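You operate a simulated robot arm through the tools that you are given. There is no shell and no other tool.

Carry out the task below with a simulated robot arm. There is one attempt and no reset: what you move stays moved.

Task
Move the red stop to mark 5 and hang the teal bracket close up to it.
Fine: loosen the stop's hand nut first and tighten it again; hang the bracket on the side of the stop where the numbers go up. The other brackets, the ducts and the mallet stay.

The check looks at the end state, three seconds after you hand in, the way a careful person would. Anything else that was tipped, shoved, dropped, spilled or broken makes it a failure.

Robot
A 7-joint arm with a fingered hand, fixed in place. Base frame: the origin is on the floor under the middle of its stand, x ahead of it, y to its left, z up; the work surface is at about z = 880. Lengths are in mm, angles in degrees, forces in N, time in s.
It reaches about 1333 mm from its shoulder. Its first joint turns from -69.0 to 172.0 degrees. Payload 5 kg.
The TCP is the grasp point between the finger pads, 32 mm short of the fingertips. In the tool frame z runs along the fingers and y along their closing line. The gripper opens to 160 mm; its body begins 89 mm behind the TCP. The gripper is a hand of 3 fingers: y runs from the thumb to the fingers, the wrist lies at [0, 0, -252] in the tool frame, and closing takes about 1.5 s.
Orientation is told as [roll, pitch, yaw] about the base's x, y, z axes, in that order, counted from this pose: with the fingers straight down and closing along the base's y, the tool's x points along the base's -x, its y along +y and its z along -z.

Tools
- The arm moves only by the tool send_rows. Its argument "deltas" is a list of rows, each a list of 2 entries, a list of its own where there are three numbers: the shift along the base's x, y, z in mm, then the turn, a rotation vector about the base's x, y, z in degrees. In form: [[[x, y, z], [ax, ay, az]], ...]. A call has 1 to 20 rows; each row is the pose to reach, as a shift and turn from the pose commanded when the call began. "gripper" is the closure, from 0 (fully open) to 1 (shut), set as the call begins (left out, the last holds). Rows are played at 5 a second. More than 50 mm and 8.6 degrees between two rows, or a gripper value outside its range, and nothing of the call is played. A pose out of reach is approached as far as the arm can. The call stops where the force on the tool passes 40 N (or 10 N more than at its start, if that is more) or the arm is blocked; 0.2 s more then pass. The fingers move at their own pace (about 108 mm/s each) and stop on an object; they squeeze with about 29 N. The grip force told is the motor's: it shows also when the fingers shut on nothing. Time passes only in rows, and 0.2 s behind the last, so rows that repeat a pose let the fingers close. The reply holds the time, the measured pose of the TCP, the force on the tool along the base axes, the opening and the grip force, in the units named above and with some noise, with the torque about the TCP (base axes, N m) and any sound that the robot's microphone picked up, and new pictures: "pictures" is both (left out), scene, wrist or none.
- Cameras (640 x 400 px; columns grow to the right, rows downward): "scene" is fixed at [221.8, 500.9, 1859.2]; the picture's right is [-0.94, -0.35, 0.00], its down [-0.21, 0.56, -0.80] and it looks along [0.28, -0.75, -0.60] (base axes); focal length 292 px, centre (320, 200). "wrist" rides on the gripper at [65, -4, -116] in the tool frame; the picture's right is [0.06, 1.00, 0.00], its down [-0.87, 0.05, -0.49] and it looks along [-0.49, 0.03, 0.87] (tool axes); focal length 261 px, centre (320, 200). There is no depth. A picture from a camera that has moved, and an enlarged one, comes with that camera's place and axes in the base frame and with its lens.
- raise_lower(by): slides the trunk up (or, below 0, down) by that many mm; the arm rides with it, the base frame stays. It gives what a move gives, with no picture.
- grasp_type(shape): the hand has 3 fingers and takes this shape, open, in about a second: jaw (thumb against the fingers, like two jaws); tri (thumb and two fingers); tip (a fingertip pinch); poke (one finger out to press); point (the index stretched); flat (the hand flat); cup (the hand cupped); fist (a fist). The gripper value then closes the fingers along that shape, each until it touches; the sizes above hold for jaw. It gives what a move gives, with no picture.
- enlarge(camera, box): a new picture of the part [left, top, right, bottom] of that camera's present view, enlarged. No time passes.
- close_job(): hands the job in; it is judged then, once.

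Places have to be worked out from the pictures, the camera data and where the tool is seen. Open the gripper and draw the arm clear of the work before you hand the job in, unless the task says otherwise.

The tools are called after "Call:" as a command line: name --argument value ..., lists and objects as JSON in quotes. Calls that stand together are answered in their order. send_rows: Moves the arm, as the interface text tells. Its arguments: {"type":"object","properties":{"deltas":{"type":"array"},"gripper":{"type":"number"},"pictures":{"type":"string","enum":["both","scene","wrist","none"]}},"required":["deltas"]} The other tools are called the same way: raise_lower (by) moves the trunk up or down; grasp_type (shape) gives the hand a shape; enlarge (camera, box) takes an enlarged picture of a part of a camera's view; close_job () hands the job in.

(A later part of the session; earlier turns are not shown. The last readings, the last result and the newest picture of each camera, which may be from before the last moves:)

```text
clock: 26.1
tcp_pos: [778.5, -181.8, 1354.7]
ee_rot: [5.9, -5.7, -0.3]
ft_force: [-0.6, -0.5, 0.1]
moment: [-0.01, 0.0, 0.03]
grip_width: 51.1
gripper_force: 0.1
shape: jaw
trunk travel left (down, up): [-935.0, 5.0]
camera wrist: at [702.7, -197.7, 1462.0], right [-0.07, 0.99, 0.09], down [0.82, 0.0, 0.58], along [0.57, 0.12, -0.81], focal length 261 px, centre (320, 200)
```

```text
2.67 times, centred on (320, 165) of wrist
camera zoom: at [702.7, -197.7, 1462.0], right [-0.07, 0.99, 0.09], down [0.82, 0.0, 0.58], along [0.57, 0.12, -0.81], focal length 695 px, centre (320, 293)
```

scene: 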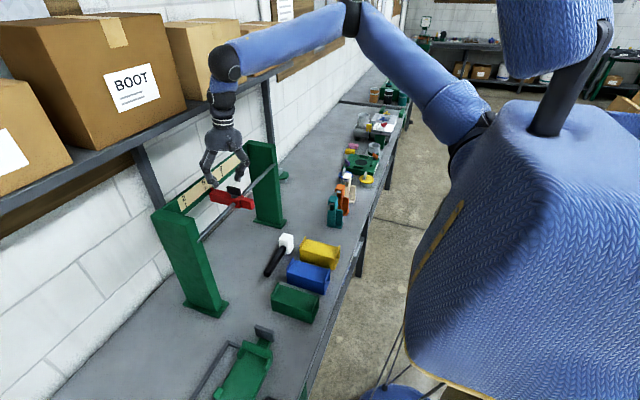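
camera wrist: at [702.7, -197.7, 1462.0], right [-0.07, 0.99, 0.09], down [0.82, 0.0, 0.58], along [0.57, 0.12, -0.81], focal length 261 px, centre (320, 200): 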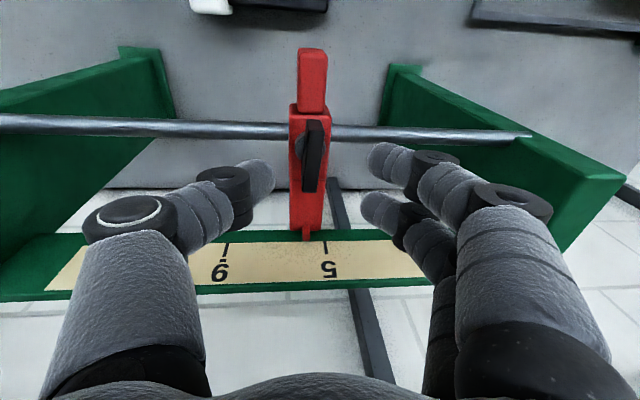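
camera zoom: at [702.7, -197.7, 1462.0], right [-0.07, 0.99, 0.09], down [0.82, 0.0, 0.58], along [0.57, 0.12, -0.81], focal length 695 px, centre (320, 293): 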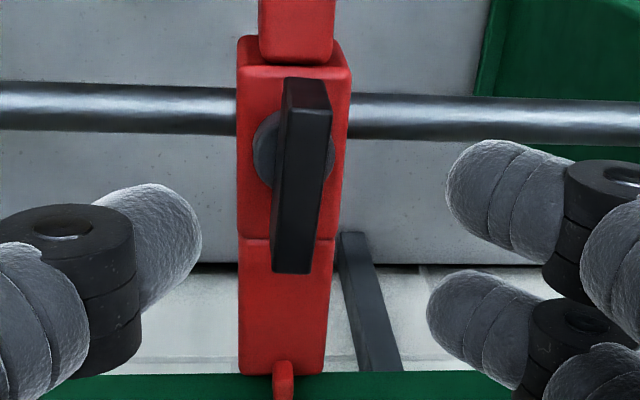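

The nut is at about (794,-180.4) with its bar along x. I go down onto it to z≈1288 and close.

Call:
send_rows --deltas '[[[13, 0, -15], [0, 0, 0]], [[13, 0, -35], [0, 0, 0]], [[13, 0, -55], [0, 0, 0]], [[13, 0, -66], [0, 0, 0]]]' --pictures "none"

Call:
send_rows --deltas '[[[0, 0, 0], [0, 0, 0]], [[0, 0, 0], [0, 0, 0]], [[0, 0, 0], [0, 0, 0]], [[0, 0, 0], [0, 0, 0]], [[0, 0, 0], [0, 0, 0]], [[0, 0, 0], [0, 0, 0]]]' --gripper 1 --pictures "both"

Call:
enlarge --camera "wrist" --box '[240, 230, 400, 350]'

```text
clock: 27.1
tcp_pos: [793.6, -181.8, 1287.2]
ee_rot: [5.8, -5.6, -0.3]
ft_force: [1.3, 0.1, -0.2]
moment: [0.04, 0.01, -0.01]
grip_width: 50.9
gripper_force: 0.1
shape: jaw
trunk travel left (down, up): [-935.0, 5.0]
```

```text
clock: 28.5
tcp_pos: [792.3, -181.7, 1289.2]
ee_rot: [5.8, -5.7, -0.4]
ft_force: [0.0, 0.6, 1.2]
moment: [-0.24, 0.01, 0.03]
grip_width: 11.9
gripper_force: 28.7
shape: jaw
trunk travel left (down, up): [-935.0, 5.0]
camera wrist: at [716.0, -197.3, 1396.3], right [-0.07, 0.99, 0.09], down [0.82, 0.0, 0.58], along [0.57, 0.11, -0.81], focal length 261 px, centre (320, 200)
```

scene: 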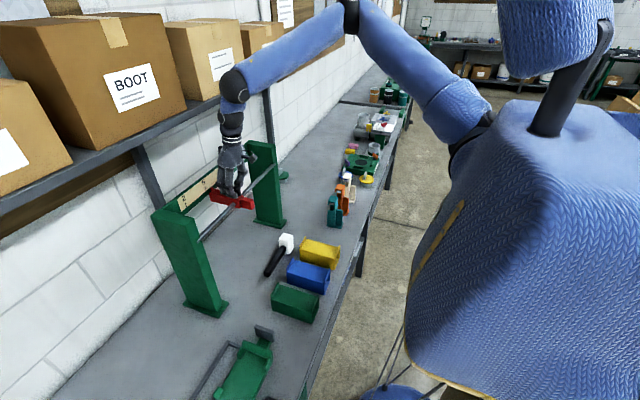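
wrist: 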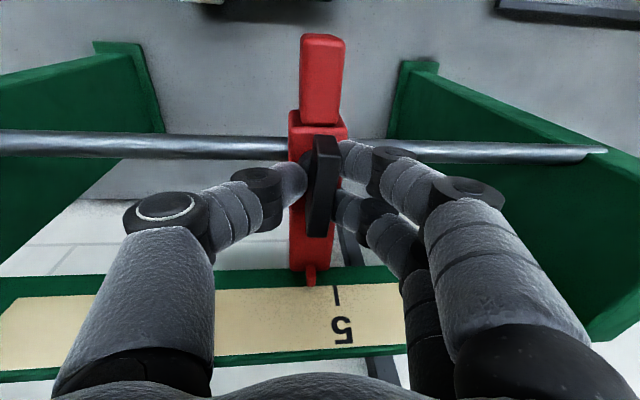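

```text
3.33 times, centred on (320, 290) of wrist
camera zoom: at [716.0, -197.3, 1396.3], right [-0.07, 0.99, 0.09], down [0.82, 0.0, 0.58], along [0.57, 0.11, -0.81], focal length 869 px, centre (320, -100)
```

zoom: 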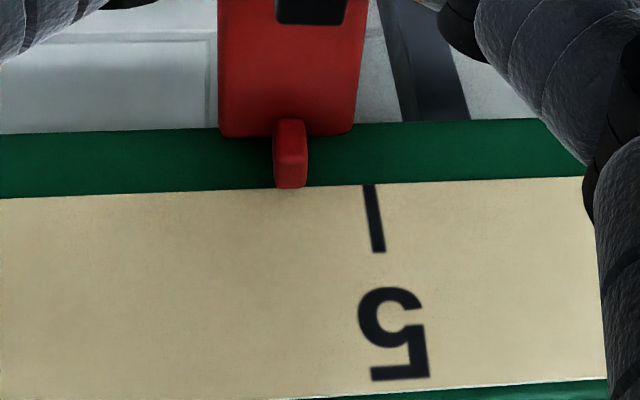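

Gripped again, with the tip about 21 mm short of mark 5. I slide +20 mm in small steps and check.

Call:
send_rows --deltas '[[[0, 4, 0], [0, 0, 0]], [[0, 8, 0], [0, 0, 0]], [[0, 12, 0], [0, 0, 0]], [[0, 16, 0], [0, 0, 0]], [[0, 20, 0], [0, 0, 0]], [[0, 20, 0], [0, 0, 0]]]' --pictures "wrist"

Call:
enlarge --camera "wrist" --box '[270, 240, 370, 320]'

Call:
enlarge --camera "scene" --box '[170, 160, 250, 220]'

```text
clock: 29.9
tcp_pos: [792.1, -161.5, 1288.8]
ee_rot: [5.8, -5.7, -0.5]
ft_force: [1.6, -2.0, 6.8]
moment: [-0.37, -0.04, -0.01]
grip_width: 11.6
gripper_force: 28.9
shape: jaw
trunk travel left (down, up): [-935.0, 5.0]
camera wrist: at [715.9, -177.2, 1396.1], right [-0.07, 0.99, 0.09], down [0.82, 0.0, 0.58], along [0.57, 0.11, -0.81], focal length 261 px, centre (320, 200)
```

wrist: 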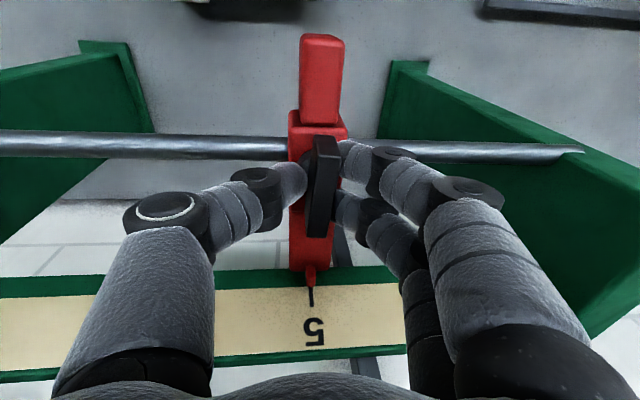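

```text
5.00 times, centred on (320, 280) of wrist
camera zoom: at [715.9, -177.2, 1396.1], right [-0.07, 0.99, 0.09], down [0.82, 0.0, 0.58], along [0.57, 0.11, -0.81], focal length 1303 px, centre (320, -200)
```

zoom: 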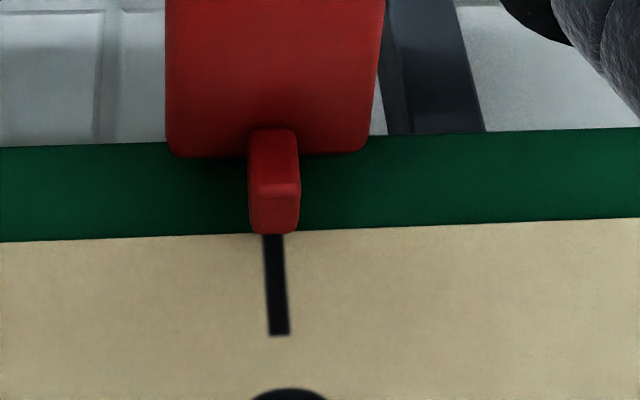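

```text
6.67 times, centred on (210, 190) of scene
camera zoom: at [221.8, 500.9, 1859.2], right [-0.94, -0.35, 0.0], down [-0.21, 0.56, -0.8], along [0.28, -0.75, -0.6], focal length 1947 px, centre (1053, 267)
```

zoom: 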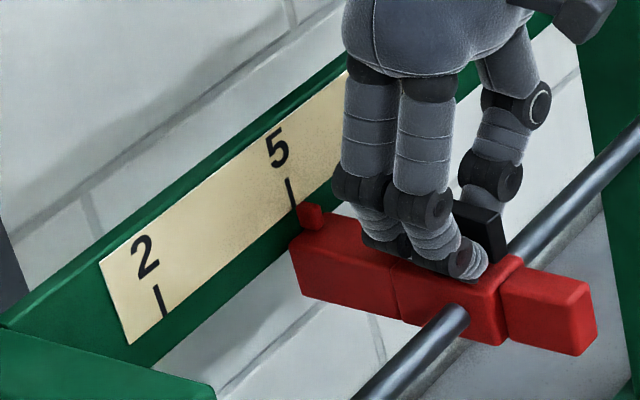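

The tip now sits on mark 5 to within about half a millimetre. I begin tightening: turn the bar clockwise about the leaned tool axis, 48 degrees first.

Call:
send_rows --deltas '[[[0, 0, 0], [0.59, 0.59, -5.94]], [[0, 0, 0], [1.18, 1.18, -11.88]], [[0, 0, 0], [1.77, 1.77, -17.82]], [[0, 0, 0], [2.36, 2.36, -23.76]], [[0, 0, 0], [2.96, 2.96, -29.7]], [[0, 0, 0], [3.55, 3.55, -35.64]], [[0, 0, 0], [4.14, 4.14, -41.58]], [[0, 0, 0], [4.73, 4.73, -47.52]]]' --pictures "wrist"

Call:
enlarge --camera "scene" --box '[170, 160, 250, 220]'

```text
clock: 31.7
tcp_pos: [792.4, -162.3, 1288.7]
ee_rot: [8.1, 0.3, -48.2]
ft_force: [2.4, -7.0, 9.8]
moment: [-0.6, -0.01, 0.0]
grip_width: 11.7
gripper_force: 29.0
shape: jaw
trunk travel left (down, up): [-935.0, 5.0]
camera wrist: at [733.7, -128.5, 1403.0], right [0.7, 0.7, 0.14], down [0.57, -0.66, 0.49], along [0.44, -0.26, -0.86], focal length 261 px, centre (320, 200)
```

wrist: 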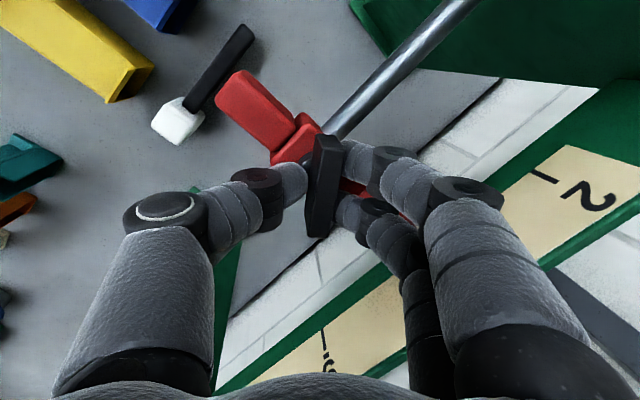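

```text
6.67 times, centred on (210, 190) of scene
camera zoom: at [221.8, 500.9, 1859.2], right [-0.94, -0.35, 0.0], down [-0.21, 0.56, -0.8], along [0.28, -0.75, -0.6], focal length 1947 px, centre (1053, 267)
```

zoom: 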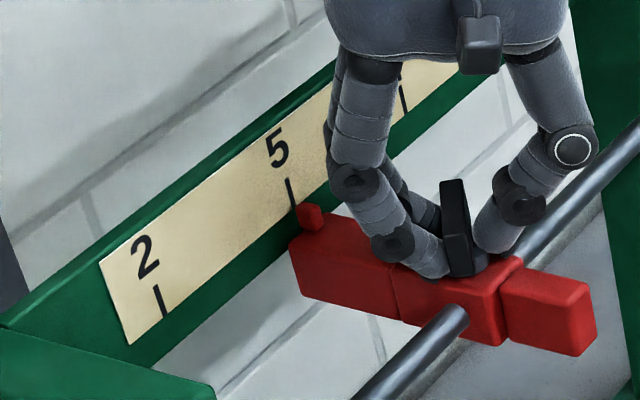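

The nut follows and the stop has not moved. I continue clockwise by another 42 degrees.

Call:
send_rows --deltas '[[[0, 0, 0], [0.59, 0.59, -5.94]], [[0, 0, 0], [1.18, 1.18, -11.88]], [[0, 0, 0], [1.77, 1.77, -17.82]], [[0, 0, 0], [2.36, 2.36, -23.76]], [[0, 0, 0], [2.96, 2.96, -29.7]], [[0, 0, 0], [3.55, 3.55, -35.64]], [[0, 0, 0], [4.14, 4.14, -41.58]]]' --pictures "wrist"

Call:
enlarge --camera "scene" --box '[170, 160, 250, 220]'

```text
clock: 33.3
tcp_pos: [791.2, -161.4, 1289.5]
ee_rot: [5.8, 5.7, -89.9]
ft_force: [3.5, -8.6, 13.4]
moment: [-0.46, 0.37, 0.15]
grip_width: 10.6
gripper_force: 29.3
shape: jaw
trunk travel left (down, up): [-935.0, 5.0]
camera wrist: at [775.8, -108.7, 1410.1], right [0.99, 0.05, 0.11], down [0.01, -0.91, 0.41], along [0.12, -0.4, -0.91], focal length 261 px, centre (320, 200)
```

wrist: 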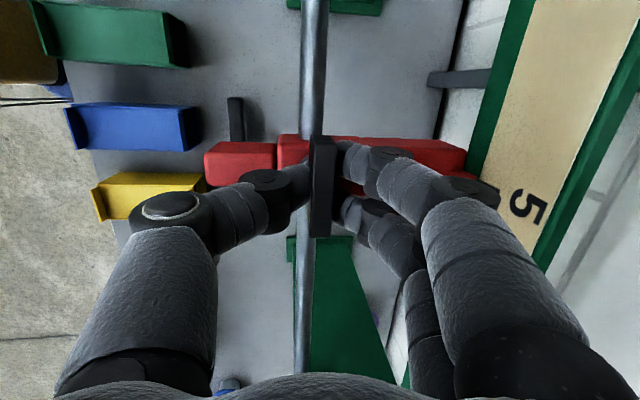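

```text
6.67 times, centred on (210, 190) of scene
camera zoom: at [221.8, 500.9, 1859.2], right [-0.94, -0.35, 0.0], down [-0.21, 0.56, -0.8], along [0.28, -0.75, -0.6], focal length 1947 px, centre (1053, 267)
```

zoom: 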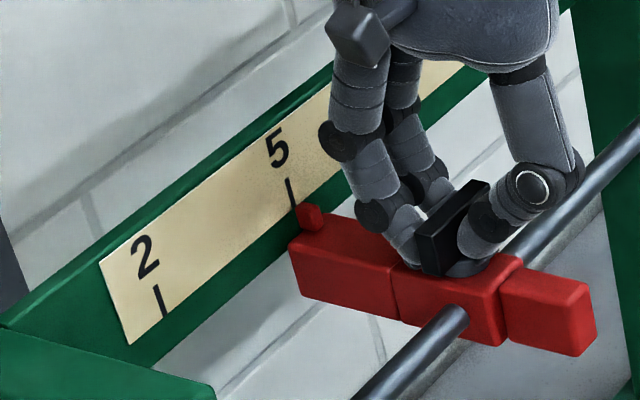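

The bar is back along y and the torque about z begins to rise (0.15 N m). I add 6 degrees to feel whether the nut is at its tight end.

Call:
send_rows --deltas '[[[0, 0, 0], [0.2, 0.2, -2]], [[0, 0, 0], [0.4, 0.4, -4]], [[0, 0, 0], [0.6, 0.6, -6]], [[0, 0, 0], [0.6, 0.6, -6]]]' --pictures "wrist"

Call:
enlarge --camera "wrist" --box '[240, 110, 400, 250]'

```text
clock: 34.3
tcp_pos: [790.2, -160.6, 1289.7]
ee_rot: [5.2, 6.3, -95.9]
ft_force: [2.6, -7.9, 22.6]
moment: [-0.45, 0.32, 0.37]
grip_width: 11.2
gripper_force: 28.9
shape: jaw
trunk travel left (down, up): [-935.0, 5.0]
camera wrist: at [782.0, -108.5, 1410.6], right [0.99, -0.05, 0.1], down [-0.08, -0.91, 0.4], along [0.07, -0.4, -0.91], focal length 261 px, centre (320, 200)
```

wrist: 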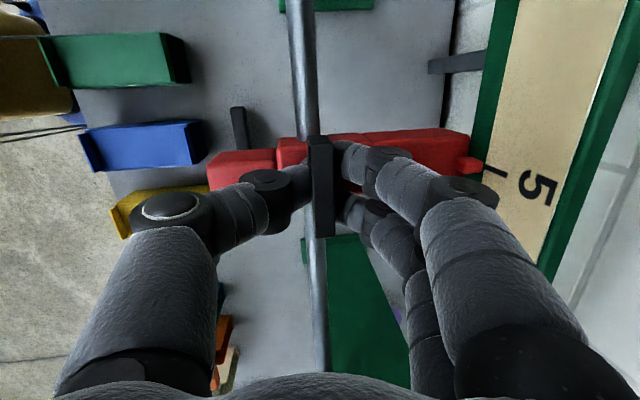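

```text
2.86 times, centred on (320, 180) of wrist
camera zoom: at [782.0, -108.5, 1410.6], right [0.99, -0.05, 0.1], down [-0.08, -0.91, 0.4], along [0.07, -0.4, -0.91], focal length 745 px, centre (320, 257)
```

zoom: 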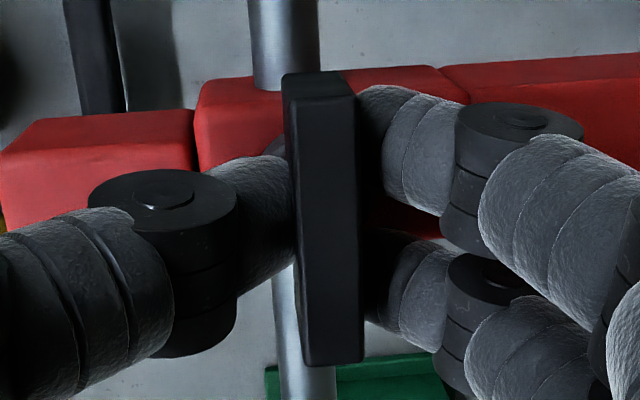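

Torque rose to 0.37 N m, so the nut is biting. I turn slightly more, easing up 1 mm to shed the vertical load, to be sure it is tight.

Call:
send_rows --deltas '[[[0, 0, 1], [0, 0, 0]], [[0, 0, 1], [0.2, 0.2, -2]], [[0, 0, 1], [0.4, 0.4, -4]], [[0, 0, 1], [0.6, 0.6, -6]], [[0, 0, 1], [0.6, 0.6, -6]]]' --pictures "wrist"

Call:
enlarge --camera "scene" --box '[170, 160, 250, 220]'

```text
clock: 35.5
tcp_pos: [791.3, -160.4, 1290.2]
ee_rot: [4.4, 6.7, -101.9]
ft_force: [4.0, -3.5, 15.9]
moment: [-0.41, 0.22, 0.6]
grip_width: 11.2
gripper_force: 28.8
shape: jaw
trunk travel left (down, up): [-935.0, 5.0]
camera wrist: at [789.5, -108.8, 1411.7], right [0.98, -0.15, 0.08], down [-0.17, -0.9, 0.39], along [0.02, -0.4, -0.92], focal length 261 px, centre (320, 200)
```

wrist: 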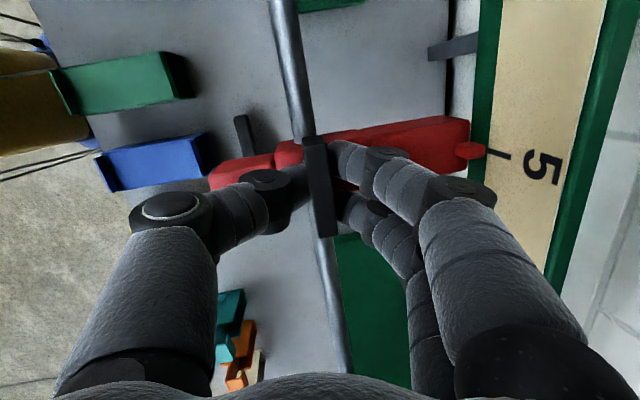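

```text
6.67 times, centred on (210, 190) of scene
camera zoom: at [221.8, 500.9, 1859.2], right [-0.94, -0.35, 0.0], down [-0.21, 0.56, -0.8], along [0.28, -0.75, -0.6], focal length 1947 px, centre (1053, 267)
```

zoom: 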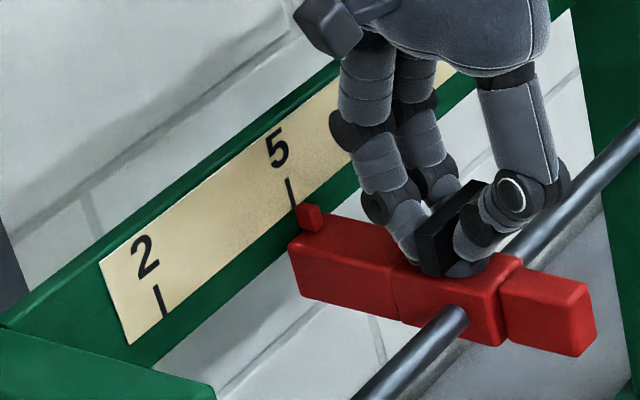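

The torque climbs elastically (0.6 N m) while the bar stays in line with the rod, so the nut is against its tight end. I release it and lift off along the tool axis.

Call:
send_rows --deltas '[[[0, 0, 0], [0, 0, 0]], [[0, 0, 0], [0, 0, 0]], [[0, 0, 0], [0, 0, 0]], [[-2, -2, 15], [0, 0, 0]], [[-4, -4, 35], [0, 0, 0]], [[-8, -8, 60], [0, 0, 0]], [[-25, -15, 80], [0, 0, 0]], [[-50, -20, 90], [0, 0, 0]]]' --gripper 0.65 --pictures "both"

Call:
enlarge --camera "wrist" --box '[260, 60, 500, 220]'

Call:
enlarge --camera "scene" --box '[170, 150, 270, 220]'

```text
clock: 37.3
tcp_pos: [744.0, -181.9, 1379.5]
ee_rot: [4.3, 6.8, -101.9]
ft_force: [0.0, 0.3, 0.4]
moment: [0.01, 0.0, -0.03]
grip_width: 55.8
gripper_force: 0.1
shape: jaw
trunk travel left (down, up): [-935.0, 5.0]
camera wrist: at [741.7, -130.1, 1501.2], right [0.98, -0.15, 0.08], down [-0.17, -0.9, 0.39], along [0.01, -0.4, -0.92], focal length 261 px, centre (320, 200)
```

scene: 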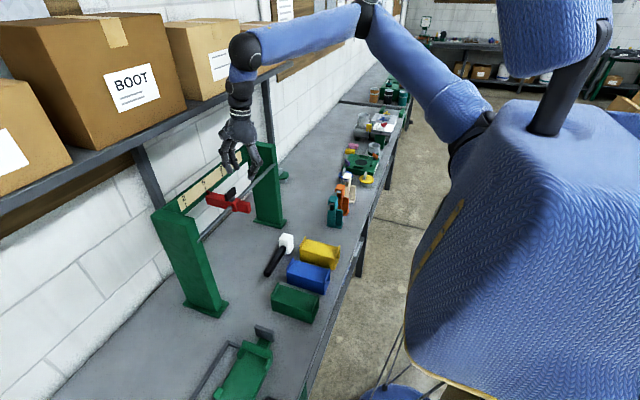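
wrist: 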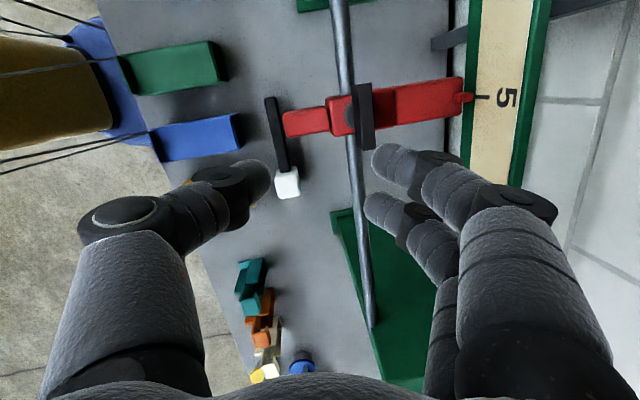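

```text
2.50 times, centred on (380, 140) of wrist
camera zoom: at [741.7, -130.1, 1501.2], right [0.98, -0.15, 0.08], down [-0.17, -0.9, 0.39], along [0.01, -0.4, -0.92], focal length 652 px, centre (170, 350)
```

zoom: 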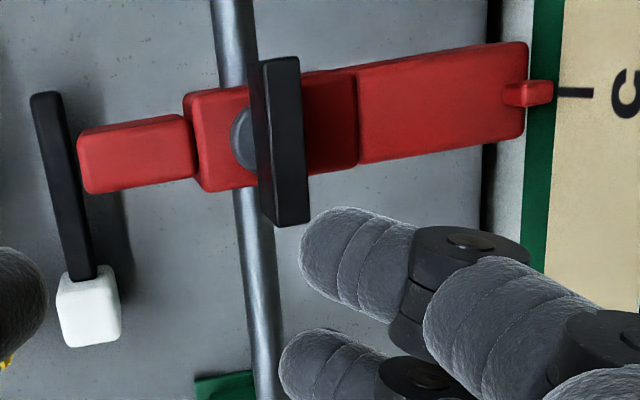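

```text
5.71 times, centred on (220, 185) of scene
camera zoom: at [221.8, 500.9, 1859.2], right [-0.94, -0.35, 0.0], down [-0.21, 0.56, -0.8], along [0.28, -0.75, -0.6], focal length 1669 px, centre (891, 286)
```

zoom: 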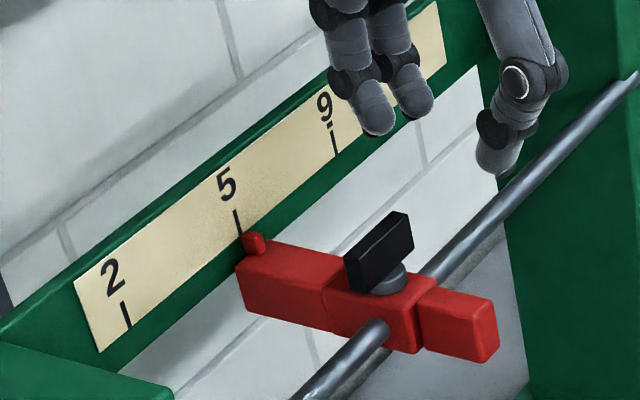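

The stop is on mark 5 with the bar back in line with the rod, as it was at the start. Next is the bracket: I swing the hand back toward it, turning to yaw 0 on the way and staying high.

Call:
send_rows --deltas '[[[-25, -5, 5], [-0.77, -0.77, 7.77]], [[-50, -15, 10], [-1.55, -1.55, 15.5]], [[-75, -30, 10], [-2.32, -2.32, 23.3]], [[-100, -50, 10], [-3.09, -3.09, 31.1]], [[-120, -75, 10], [-3.87, -3.87, 38.9]], [[-140, -100, 10], [-4.64, -4.64, 46.6]], [[-160, -130, 5], [-5.41, -5.41, 54.4]], [[-180, -160, 0], [-6.18, -6.18, 62.2]], [[-195, -190, -5], [-6.96, -6.96, 69.9]], [[-210, -220, -10], [-7.73, -7.73, 77.7]], [[-225, -250, -15], [-8.5, -8.5, 85.5]], [[-240, -280, -20], [-9.28, -9.28, 93.2]], [[-250, -310, -20], [-10.05, -10.05, 101]]]' --gripper 0.3 --pictures "both"

```text
clock: 40.1
tcp_pos: [491.4, -493.3, 1360.1]
ee_rot: [6.0, -5.7, -0.5]
ft_force: [-0.6, 0.1, -0.1]
moment: [0.03, 0.02, 0.01]
grip_width: 111.7
gripper_force: 0.1
shape: jaw
trunk travel left (down, up): [-935.0, 5.0]
camera wrist: at [415.9, -509.1, 1468.3], right [-0.07, 0.99, 0.1], down [0.82, 0.0, 0.58], along [0.57, 0.12, -0.81], focal length 261 px, centre (320, 200)
```

scene: 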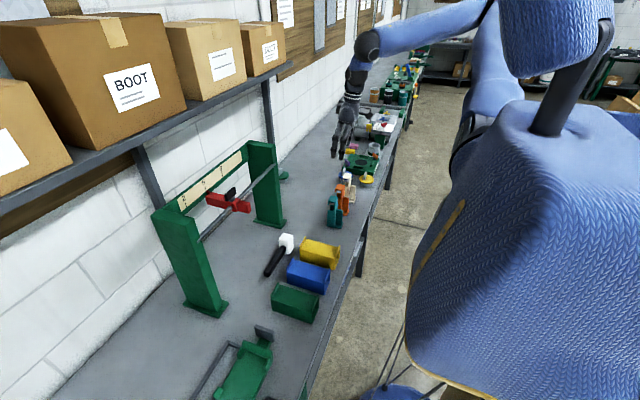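
wrist: 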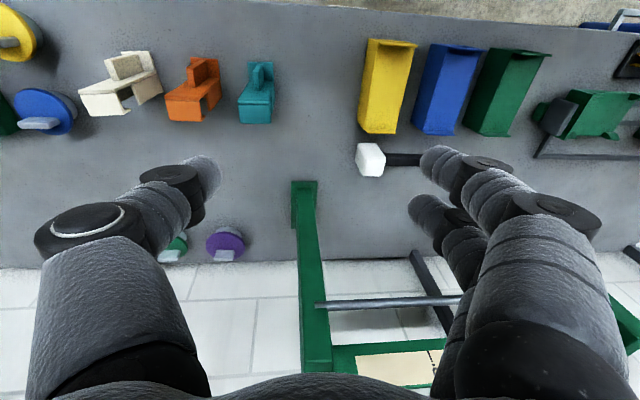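

I want a close look at the teal bracket before choosing the grasp. I lower the trunk by 180, which keeps the fingertips well above the bracket's top (about z=1033).

Call:
raise_lower --by -180

Call:
enlarge --camera "wrist" --box '[60, 0, 380, 200]'

Call:
enlarge --camera "scene" --box '[310, 150, 390, 240]'

```text
clock: 42.1
tcp_pos: [492.1, -492.2, 1181.0]
ee_rot: [5.8, -5.6, -0.4]
ft_force: [0.0, -0.1, 0.1]
moment: [0.01, 0.01, 0.0]
grip_width: 111.7
gripper_force: 0.0
shape: jaw
trunk travel left (down, up): [-755.0, 185.0]
```

```text
2.00 times, centred on (220, 100) of wrist
camera zoom: at [416.5, -507.6, 1288.7], right [-0.06, 0.99, 0.09], down [0.82, 0.0, 0.58], along [0.57, 0.11, -0.81], focal length 521 px, centre (520, 400)
```

zoom: 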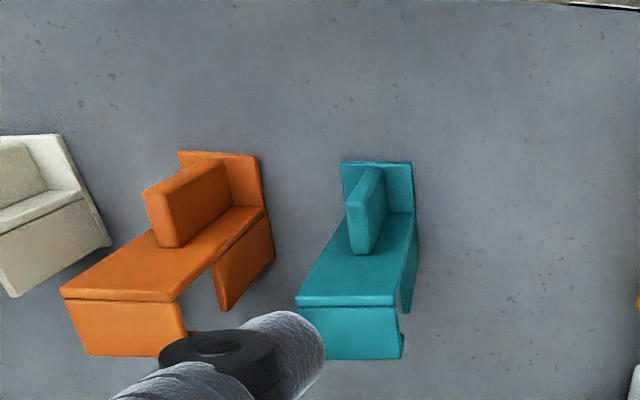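

```text
4.44 times, centred on (350, 195) of scene
camera zoom: at [221.8, 500.9, 1859.2], right [-0.94, -0.35, 0.0], down [-0.21, 0.56, -0.8], along [0.28, -0.75, -0.6], focal length 1298 px, centre (187, 222)
```

zoom: 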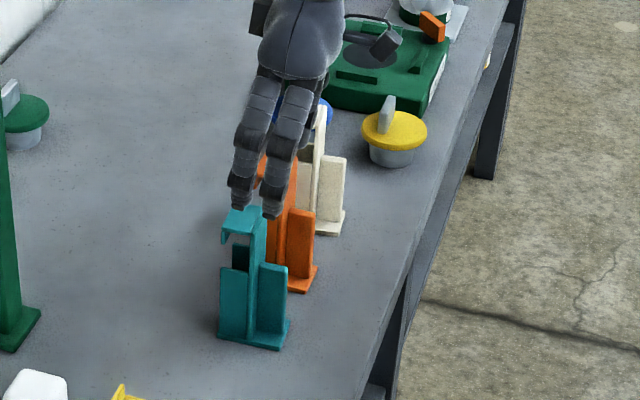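

The bracket is a foot, an upright plate with a thin fin on the -x side, and a downward hook at the top on the +x side above a lower block. I swing round to view its profile from the +y side.

Call:
send_rows --deltas '[[[4, 12, -2], [0.74, 0.74, -7.43]], [[8, 24, -4], [1.48, 1.48, -14.9]], [[13, 36, -6], [2.22, 2.22, -22.3]], [[18, 48, -10], [2.96, 2.96, -29.7]], [[23, 60, -14], [3.69, 3.69, -37.1]], [[28, 72, -18], [4.43, 4.43, -44.6]], [[33, 84, -22], [5.17, 5.17, -52]], [[38, 92, -26], [5.91, 5.91, -59.4]], [[43, 97, -30], [6.65, 6.65, -66.8]], [[48, 100, -35], [7.39, 7.39, -74.3]], [[52, 100, -40], [8.13, 8.13, -81.7]], [[53, 100, -45], [8.87, 8.87, -89.1]]]' --gripper 0.3 --pictures "none"

Call:
send_rows --deltas '[[[0, 0, -10], [-7.6, 1, 0]], [[0, 0, -20], [-15.2, 2, 0]], [[0, 0, -35], [-22.8, 3, 0]], [[0, 0, -50], [-30.4, 4, 0]], [[0, 0, -65], [-38, 5, 0]], [[0, 0, -80], [-45.7, 5.7, 0]]]' --pictures "both"

```text
clock: 44.7
tcp_pos: [545.4, -392.0, 1134.6]
ee_rot: [5.6, 5.7, -90.1]
ft_force: [-1.0, 0.1, 0.4]
moment: [0.0, 0.02, 0.01]
grip_width: 111.5
gripper_force: 0.1
shape: jaw
trunk travel left (down, up): [-755.0, 185.0]
```

```text
clock: 46.1
tcp_pos: [553.3, -436.6, 1058.8]
ee_rot: [-0.8, -38.0, -87.7]
ft_force: [-0.3, -0.2, 0.1]
moment: [0.05, 0.01, 0.02]
grip_width: 111.9
gripper_force: 0.0
shape: jaw
out of reach, approached as far as the arm can: row 5, 6
trunk travel left (down, up): [-755.0, 185.0]
camera wrist: at [546.0, -315.9, 1110.2], right [1.0, 0.08, -0.05], down [0.08, -0.38, 0.92], along [0.06, -0.92, -0.39], focal length 261 px, centre (320, 200)
```

scene: 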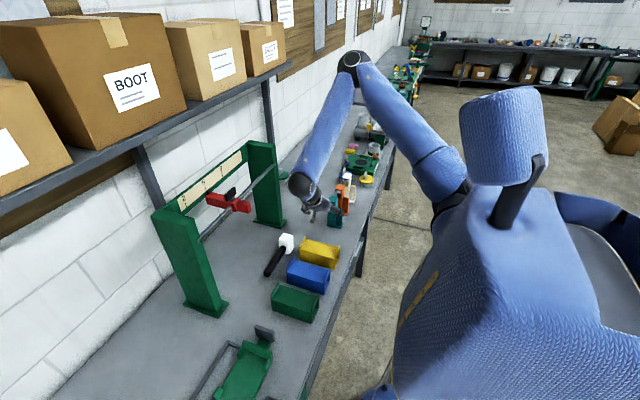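
wrist: 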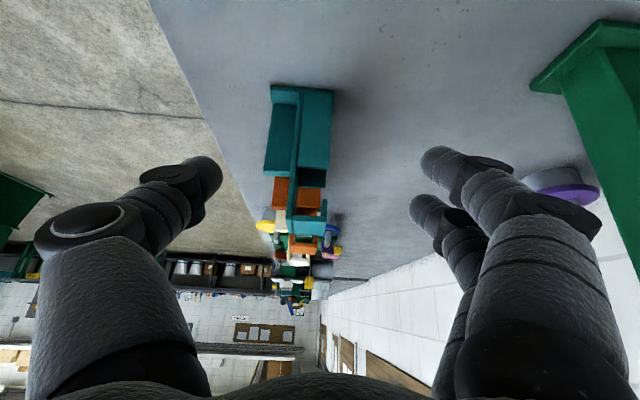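

Call:
enlarge --camera "wrist" --box '[240, 70, 360, 250]'

```text
2.22 times, centred on (300, 160) of wrist
camera zoom: at [546.0, -315.9, 1110.2], right [1.0, 0.08, -0.05], down [0.08, -0.38, 0.92], along [0.06, -0.92, -0.39], focal length 579 px, centre (364, 289)
```

zoom: 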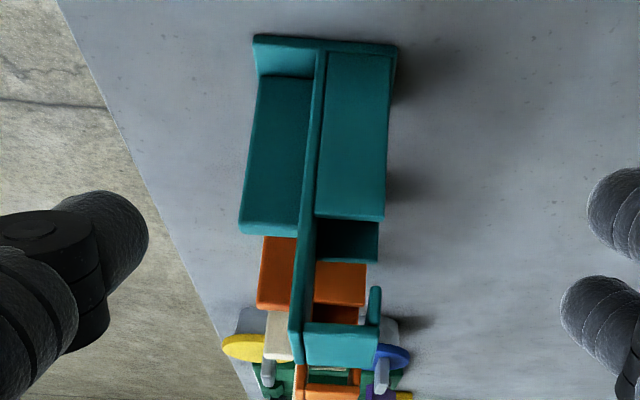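

The profile gives a clear picture: foot x 498–570, fin 502–532, block 538–566 up to z≈982, hook top at 1031, and a gap 982–1014 that opens toward +x; centre y≈-565. The orange bracket is only 54 mm away, so I plan a straight-down grip along x (fin edge to block face) to move the teal one into open space first. I bring the hand upright above the bench now.

Call:
send_rows --deltas '[[[0, 5, 15], [7.6, 0, 0]], [[0, 8, 30], [15.2, 0, 0]], [[-4, 8, 45], [22.8, 0, 0]], [[-6, 8, 60], [30.4, 0, 0]], [[-8, 8, 75], [38, 0, 0]]]' --gripper 0.35 --pictures "none"

```text
clock: 47.3
tcp_pos: [545.4, -429.8, 1134.4]
ee_rot: [0.5, -1.9, -88.1]
ft_force: [-0.5, 0.4, 0.9]
moment: [0.05, -0.04, -0.01]
grip_width: 104.5
gripper_force: 0.1
shape: jaw
trunk travel left (down, up): [-755.0, 185.0]
```

Now over the teal bracket at a safe height, levelling out the small tilt, for a top view.

Call:
send_rows --deltas '[[[-3, -34, 0], [1.9, 0.5, -1.9]], [[-6, -68, 0], [1.9, 0.5, -1.9]], [[-9, -102, 0], [1.9, 0.5, -1.9]], [[-11, -135, 0], [1.9, 0.5, -1.9]]]' --pictures "both"

Call:
enlarge --camera "wrist" --box '[220, 80, 460, 260]'

```text
clock: 48.3
tcp_pos: [535.3, -567.7, 1132.9]
ee_rot: [-0.1, 0.0, -90.1]
ft_force: [-0.1, -0.6, -0.6]
moment: [0.04, -0.01, -0.04]
grip_width: 104.1
gripper_force: 0.1
shape: jaw
trunk travel left (down, up): [-755.0, 185.0]
camera wrist: at [532.0, -502.7, 1249.1], right [1.0, 0.06, 0.0], down [0.05, -0.87, 0.49], along [0.03, -0.49, -0.87], focal length 261 px, centre (320, 200)
```

scene: 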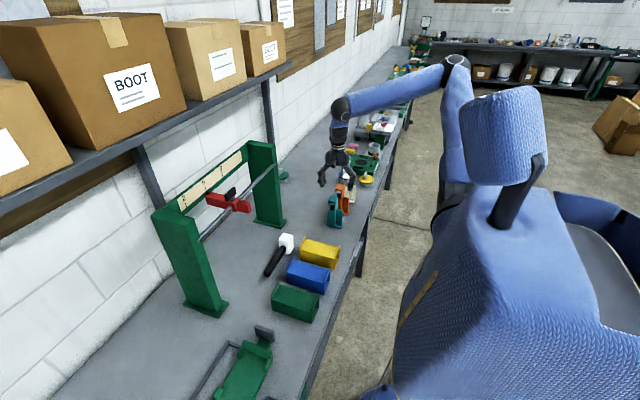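
wrist: 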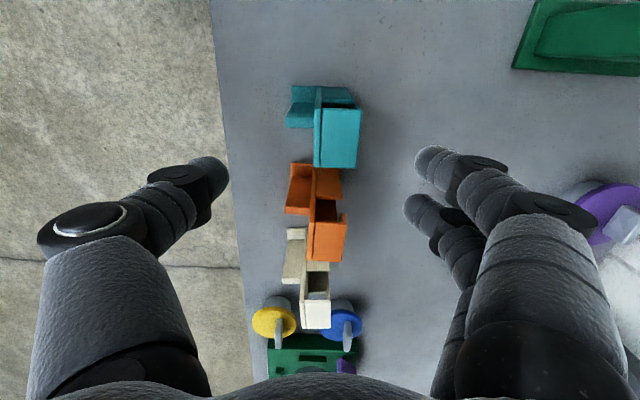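

```text
2.22 times, centred on (340, 170) of wrist
camera zoom: at [532.0, -502.7, 1249.1], right [1.0, 0.06, 0.0], down [0.05, -0.87, 0.49], along [0.03, -0.49, -0.87], focal length 579 px, centre (276, 267)
```

zoom: 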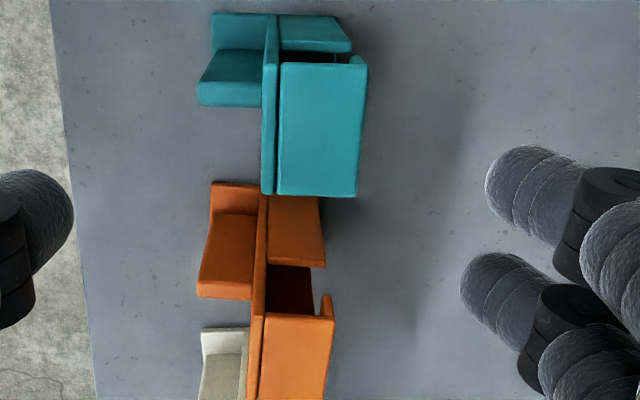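

Hook top spans x 530–568 and y -591 to -540, so the centre is at y=-565.5, and the fin's front edge is at x≈501. I descend straight to z≈960 with a 104 mm opening and look before closing.

Call:
send_rows --deltas '[[[-2, 2, -40], [0, 0, 0]], [[-2, 2, -80], [0, 0, 0]], [[-2, 2, -120], [0, 0, 0]], [[-2, 2, -150], [0, 0, 0]], [[-2, 2, -172], [0, 0, 0]]]' --pictures "both"

Call:
enlarge --camera "scene" --box '[310, 130, 390, 240]'

```text
clock: 49.5
tcp_pos: [533.3, -563.4, 962.5]
ee_rot: [-0.2, 0.0, -90.2]
ft_force: [0.7, -0.1, 1.3]
moment: [-0.03, 0.02, 0.0]
grip_width: 104.4
gripper_force: 0.0
shape: jaw
trunk travel left (down, up): [-755.0, 185.0]
camera wrist: at [529.2, -498.9, 1078.6], right [1.0, 0.06, 0.0], down [0.05, -0.87, 0.49], along [0.03, -0.49, -0.87], focal length 261 px, centre (320, 200)
```

scene: 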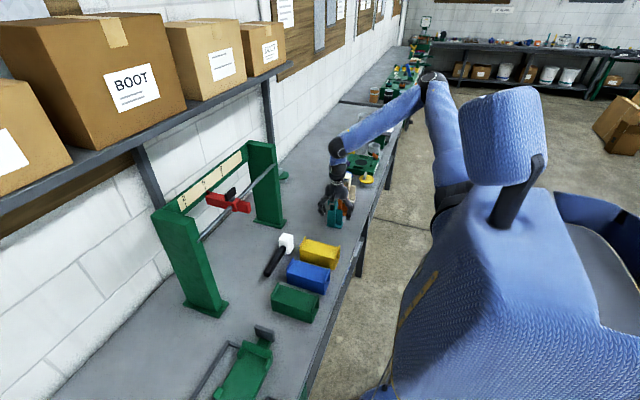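
wrist: 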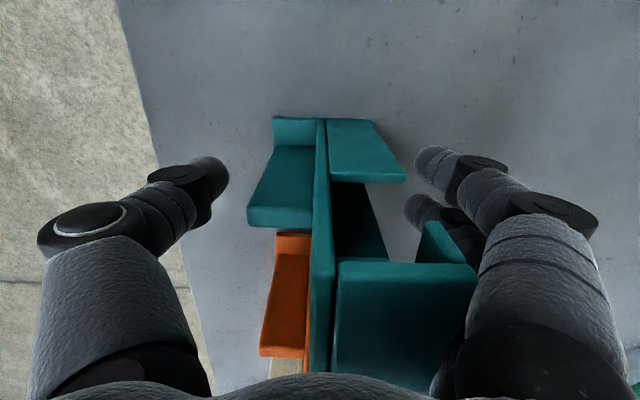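

```text
3.64 times, centred on (350, 185) of scene
camera zoom: at [221.8, 500.9, 1859.2], right [-0.94, -0.35, 0.0], down [-0.21, 0.56, -0.8], along [0.28, -0.75, -0.6], focal length 1062 px, centre (211, 254)
```

zoom: 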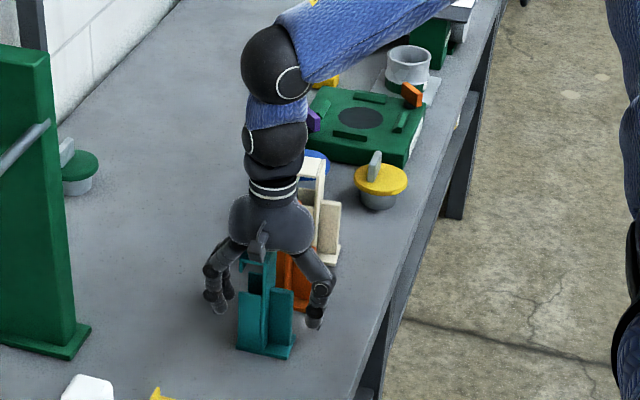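

The fingers straddle the bracket with room on both sides. I close along x onto the fin edge and the block face.

Call:
send_rows --deltas '[[[0, 0, 0], [0, 0, 0]], [[0, 0, 0], [0, 0, 0]], [[0, 0, 0], [0, 0, 0]], [[0, 0, 0], [0, 0, 0]], [[0, 0, 0], [0, 0, 0]], [[0, 0, 0], [0, 0, 0]]]' --gripper 1 --pictures "both"

Call:
enlarge --camera "scene" --box '[310, 130, 390, 240]'

```text
clock: 50.9
tcp_pos: [530.8, -563.8, 963.9]
ee_rot: [-0.1, -0.1, -90.1]
ft_force: [-3.7, 0.0, 7.4]
moment: [-0.19, 0.66, -0.06]
grip_width: 60.4
gripper_force: 29.2
shape: jaw
trunk travel left (down, up): [-755.0, 185.0]
camera wrist: at [528.1, -498.6, 1079.2], right [1.0, 0.06, 0.0], down [0.05, -0.87, 0.49], along [0.03, -0.49, -0.87], focal length 261 px, centre (320, 200)
```

scene: 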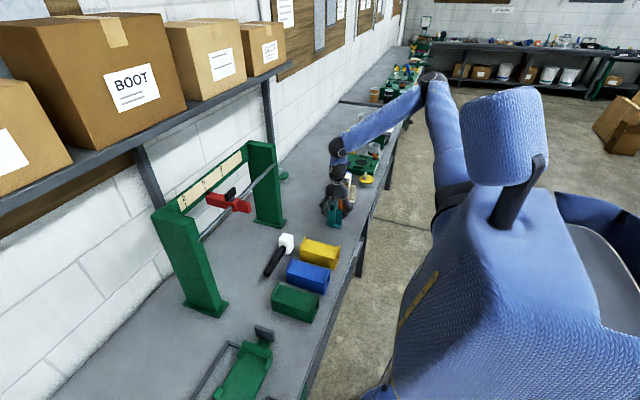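
wrist: 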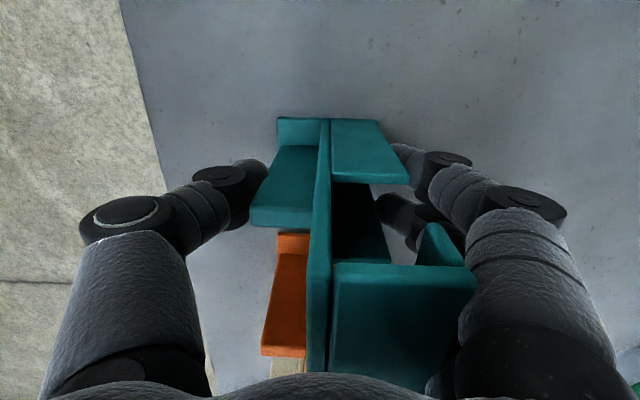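

```text
3.64 times, centred on (350, 185) of scene
camera zoom: at [221.8, 500.9, 1859.2], right [-0.94, -0.35, 0.0], down [-0.21, 0.56, -0.8], along [0.28, -0.75, -0.6], focal length 1062 px, centre (211, 254)
```

zoom: 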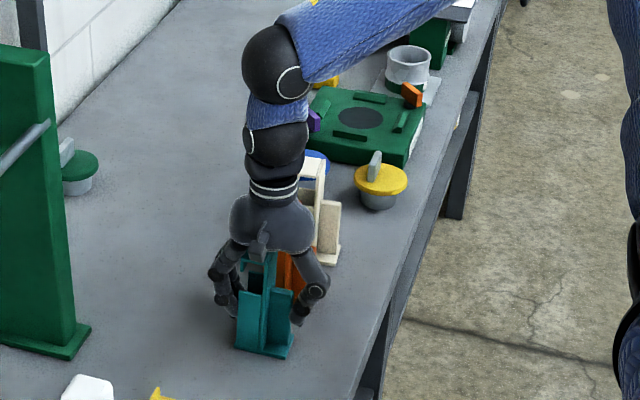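

The grip is 60 mm wide at 29 N on the bracket. I lift it 20 mm to test the hold.

Call:
send_rows --deltas '[[[0, 0, 5], [0, 0, 0]], [[0, 0, 10], [0, 0, 0]], [[0, 0, 20], [0, 0, 0]]]' --pictures "both"

Call:
enlarge --camera "scene" --box '[310, 130, 390, 240]'

```text
clock: 51.7
tcp_pos: [531.3, -562.6, 982.8]
ee_rot: [0.0, -0.1, -90.1]
ft_force: [-0.9, 0.2, -3.2]
moment: [0.0, 0.0, 0.04]
grip_width: 59.5
gripper_force: 29.3
shape: jaw
trunk travel left (down, up): [-755.0, 185.0]
camera wrist: at [528.5, -498.1, 1098.5], right [1.0, 0.06, 0.0], down [0.05, -0.87, 0.49], along [0.03, -0.49, -0.87], focal length 261 px, centre (320, 200)
```

scene: 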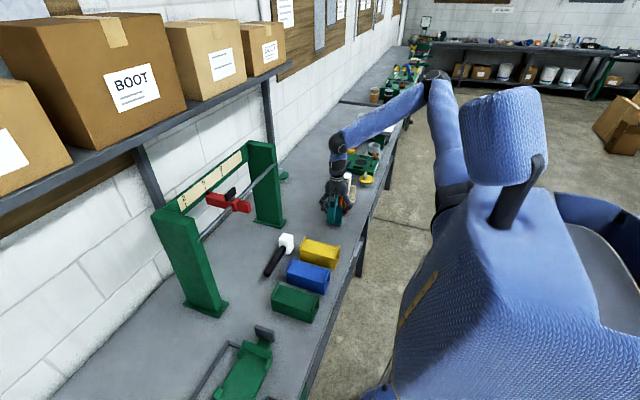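
wrist: 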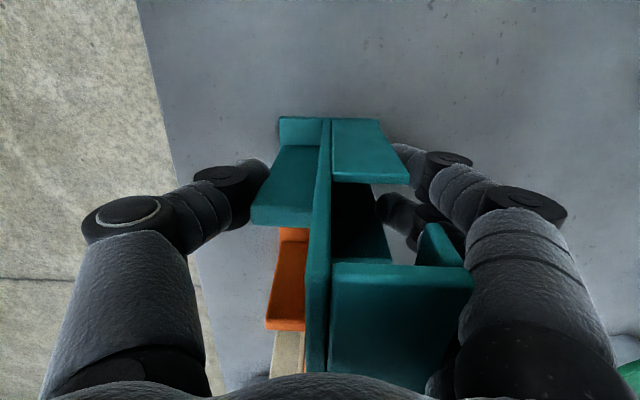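

```text
3.64 times, centred on (350, 185) of scene
camera zoom: at [221.8, 500.9, 1859.2], right [-0.94, -0.35, 0.0], down [-0.21, 0.56, -0.8], along [0.28, -0.75, -0.6], focal length 1062 px, centre (211, 254)
```

zoom: 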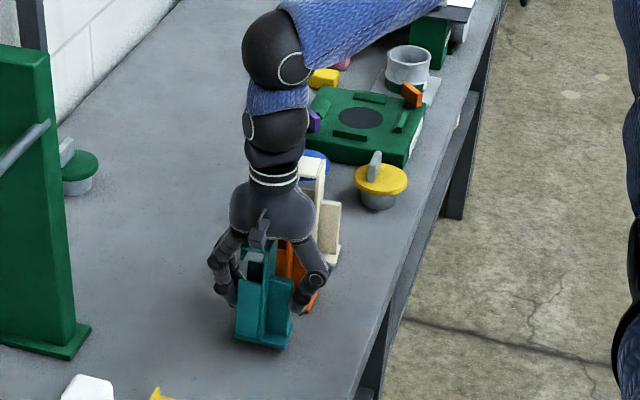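

The bracket is held firmly (about 3 N of weight). I carry it low over the empty bench to about 83 mm further in +y and 75 mm in +x and set it down there.

Call:
send_rows --deltas '[[[5, 20, 5], [0, 0, 0]], [[25, 40, 5], [0, 0, 0]], [[45, 60, 5], [0, 0, 0]], [[65, 78, 5], [0, 0, 0]], [[75, 83, 5], [0, 0, 0]], [[75, 83, 0], [0, 0, 0]], [[75, 83, -10], [0, 0, 0]], [[75, 83, -15], [0, 0, 0]], [[75, 83, -18], [0, 0, 0]], [[75, 83, -19.5], [0, 0, 0]]]' --pictures "both"

Call:
enlarge --camera "scene" --box '[280, 130, 380, 250]'

```text
clock: 53.9
tcp_pos: [608.5, -479.4, 964.5]
ee_rot: [-0.1, -0.1, -90.1]
ft_force: [1.2, 1.0, 9.1]
moment: [-0.13, 0.27, 0.02]
grip_width: 59.4
gripper_force: 28.8
shape: jaw
trunk travel left (down, up): [-755.0, 185.0]
camera wrist: at [604.4, -414.7, 1079.5], right [1.0, 0.06, 0.0], down [0.05, -0.87, 0.49], along [0.03, -0.49, -0.87], focal length 261 px, centre (320, 200)
```

scene: 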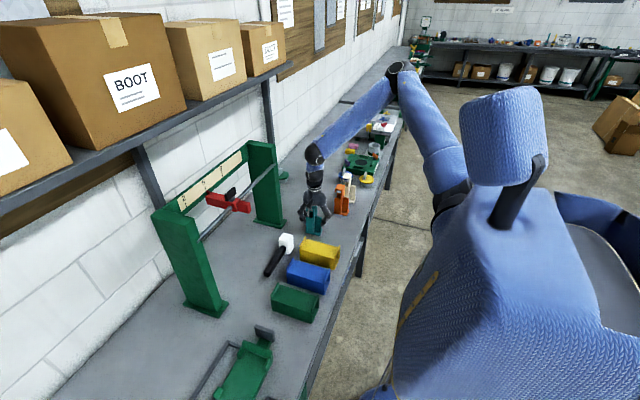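
wrist: 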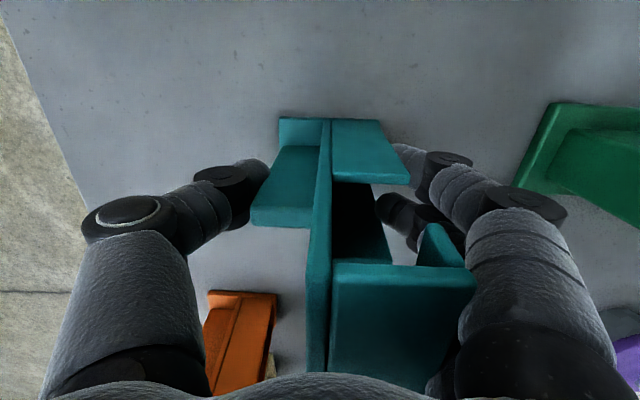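

```text
3.33 times, centred on (330, 190) of scene
camera zoom: at [221.8, 500.9, 1859.2], right [-0.94, -0.35, 0.0], down [-0.21, 0.56, -0.8], along [0.28, -0.75, -0.6], focal length 973 px, centre (287, 233)
```

zoom: 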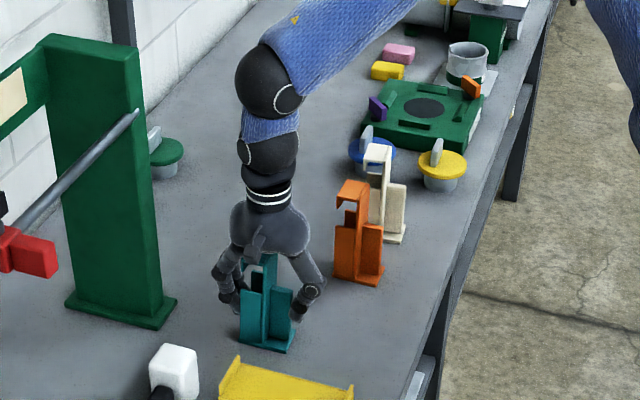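

It stands on the bench (9 N of support). I open and lift straight up clear of it.

Call:
send_rows --deltas '[[[0, 0, 0], [0, 0, 0]], [[0, 0, 0], [0, 0, 0]], [[0, 0, 0], [0, 0, 0]], [[0, 0, 15], [0, 0, 0]], [[0, 0, 50], [0, 0, 0]], [[0, 0, 100], [0, 0, 0]], [[0, 0, 150], [0, 0, 0]], [[0, 0, 190], [0, 0, 0]]]' --gripper 0.35 --pictures "both"

Call:
enlarge --camera "wrist" --box '[220, 80, 460, 260]'

Call:
enlarge --camera "scene" --box '[280, 150, 360, 250]'

```text
clock: 55.7
tcp_pos: [604.5, -479.8, 1152.0]
ee_rot: [-0.1, -0.1, -90.0]
ft_force: [0.3, 0.3, 0.4]
moment: [-0.01, -0.05, 0.0]
grip_width: 103.7
gripper_force: 0.0
shape: jaw
trunk travel left (down, up): [-755.0, 185.0]
camera wrist: at [601.1, -415.8, 1267.2], right [1.0, 0.06, 0.0], down [0.05, -0.87, 0.49], along [0.03, -0.49, -0.87], focal length 261 px, centre (320, 200)
```

scene: 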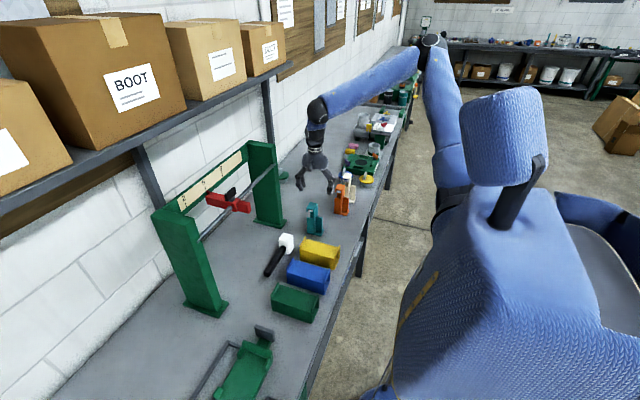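
wrist: 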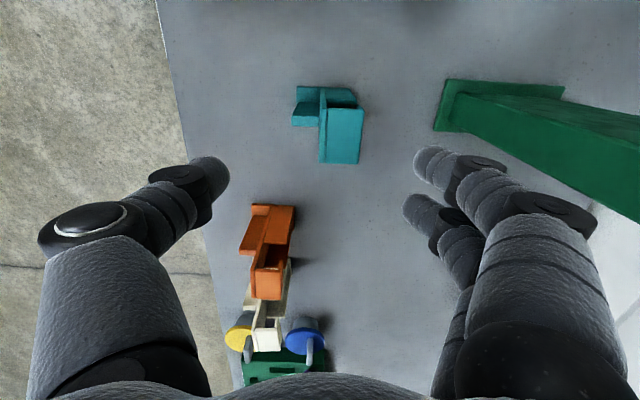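

```text
2.22 times, centred on (340, 170) of wrist
camera zoom: at [601.1, -415.8, 1267.2], right [1.0, 0.06, 0.0], down [0.05, -0.87, 0.49], along [0.03, -0.49, -0.87], focal length 579 px, centre (276, 267)
```

zoom: 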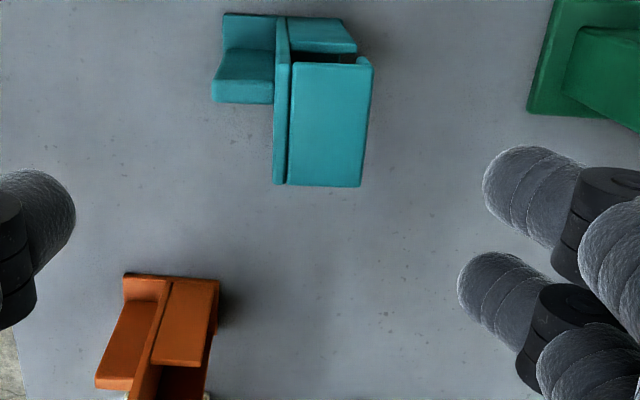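

```text
4.00 times, centred on (320, 200) of scene
camera zoom: at [221.8, 500.9, 1859.2], right [-0.94, -0.35, 0.0], down [-0.21, 0.56, -0.8], along [0.28, -0.75, -0.6], focal length 1168 px, centre (320, 200)
```

zoom: 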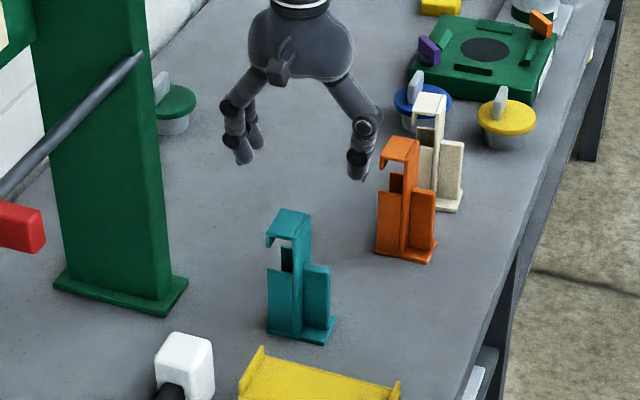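

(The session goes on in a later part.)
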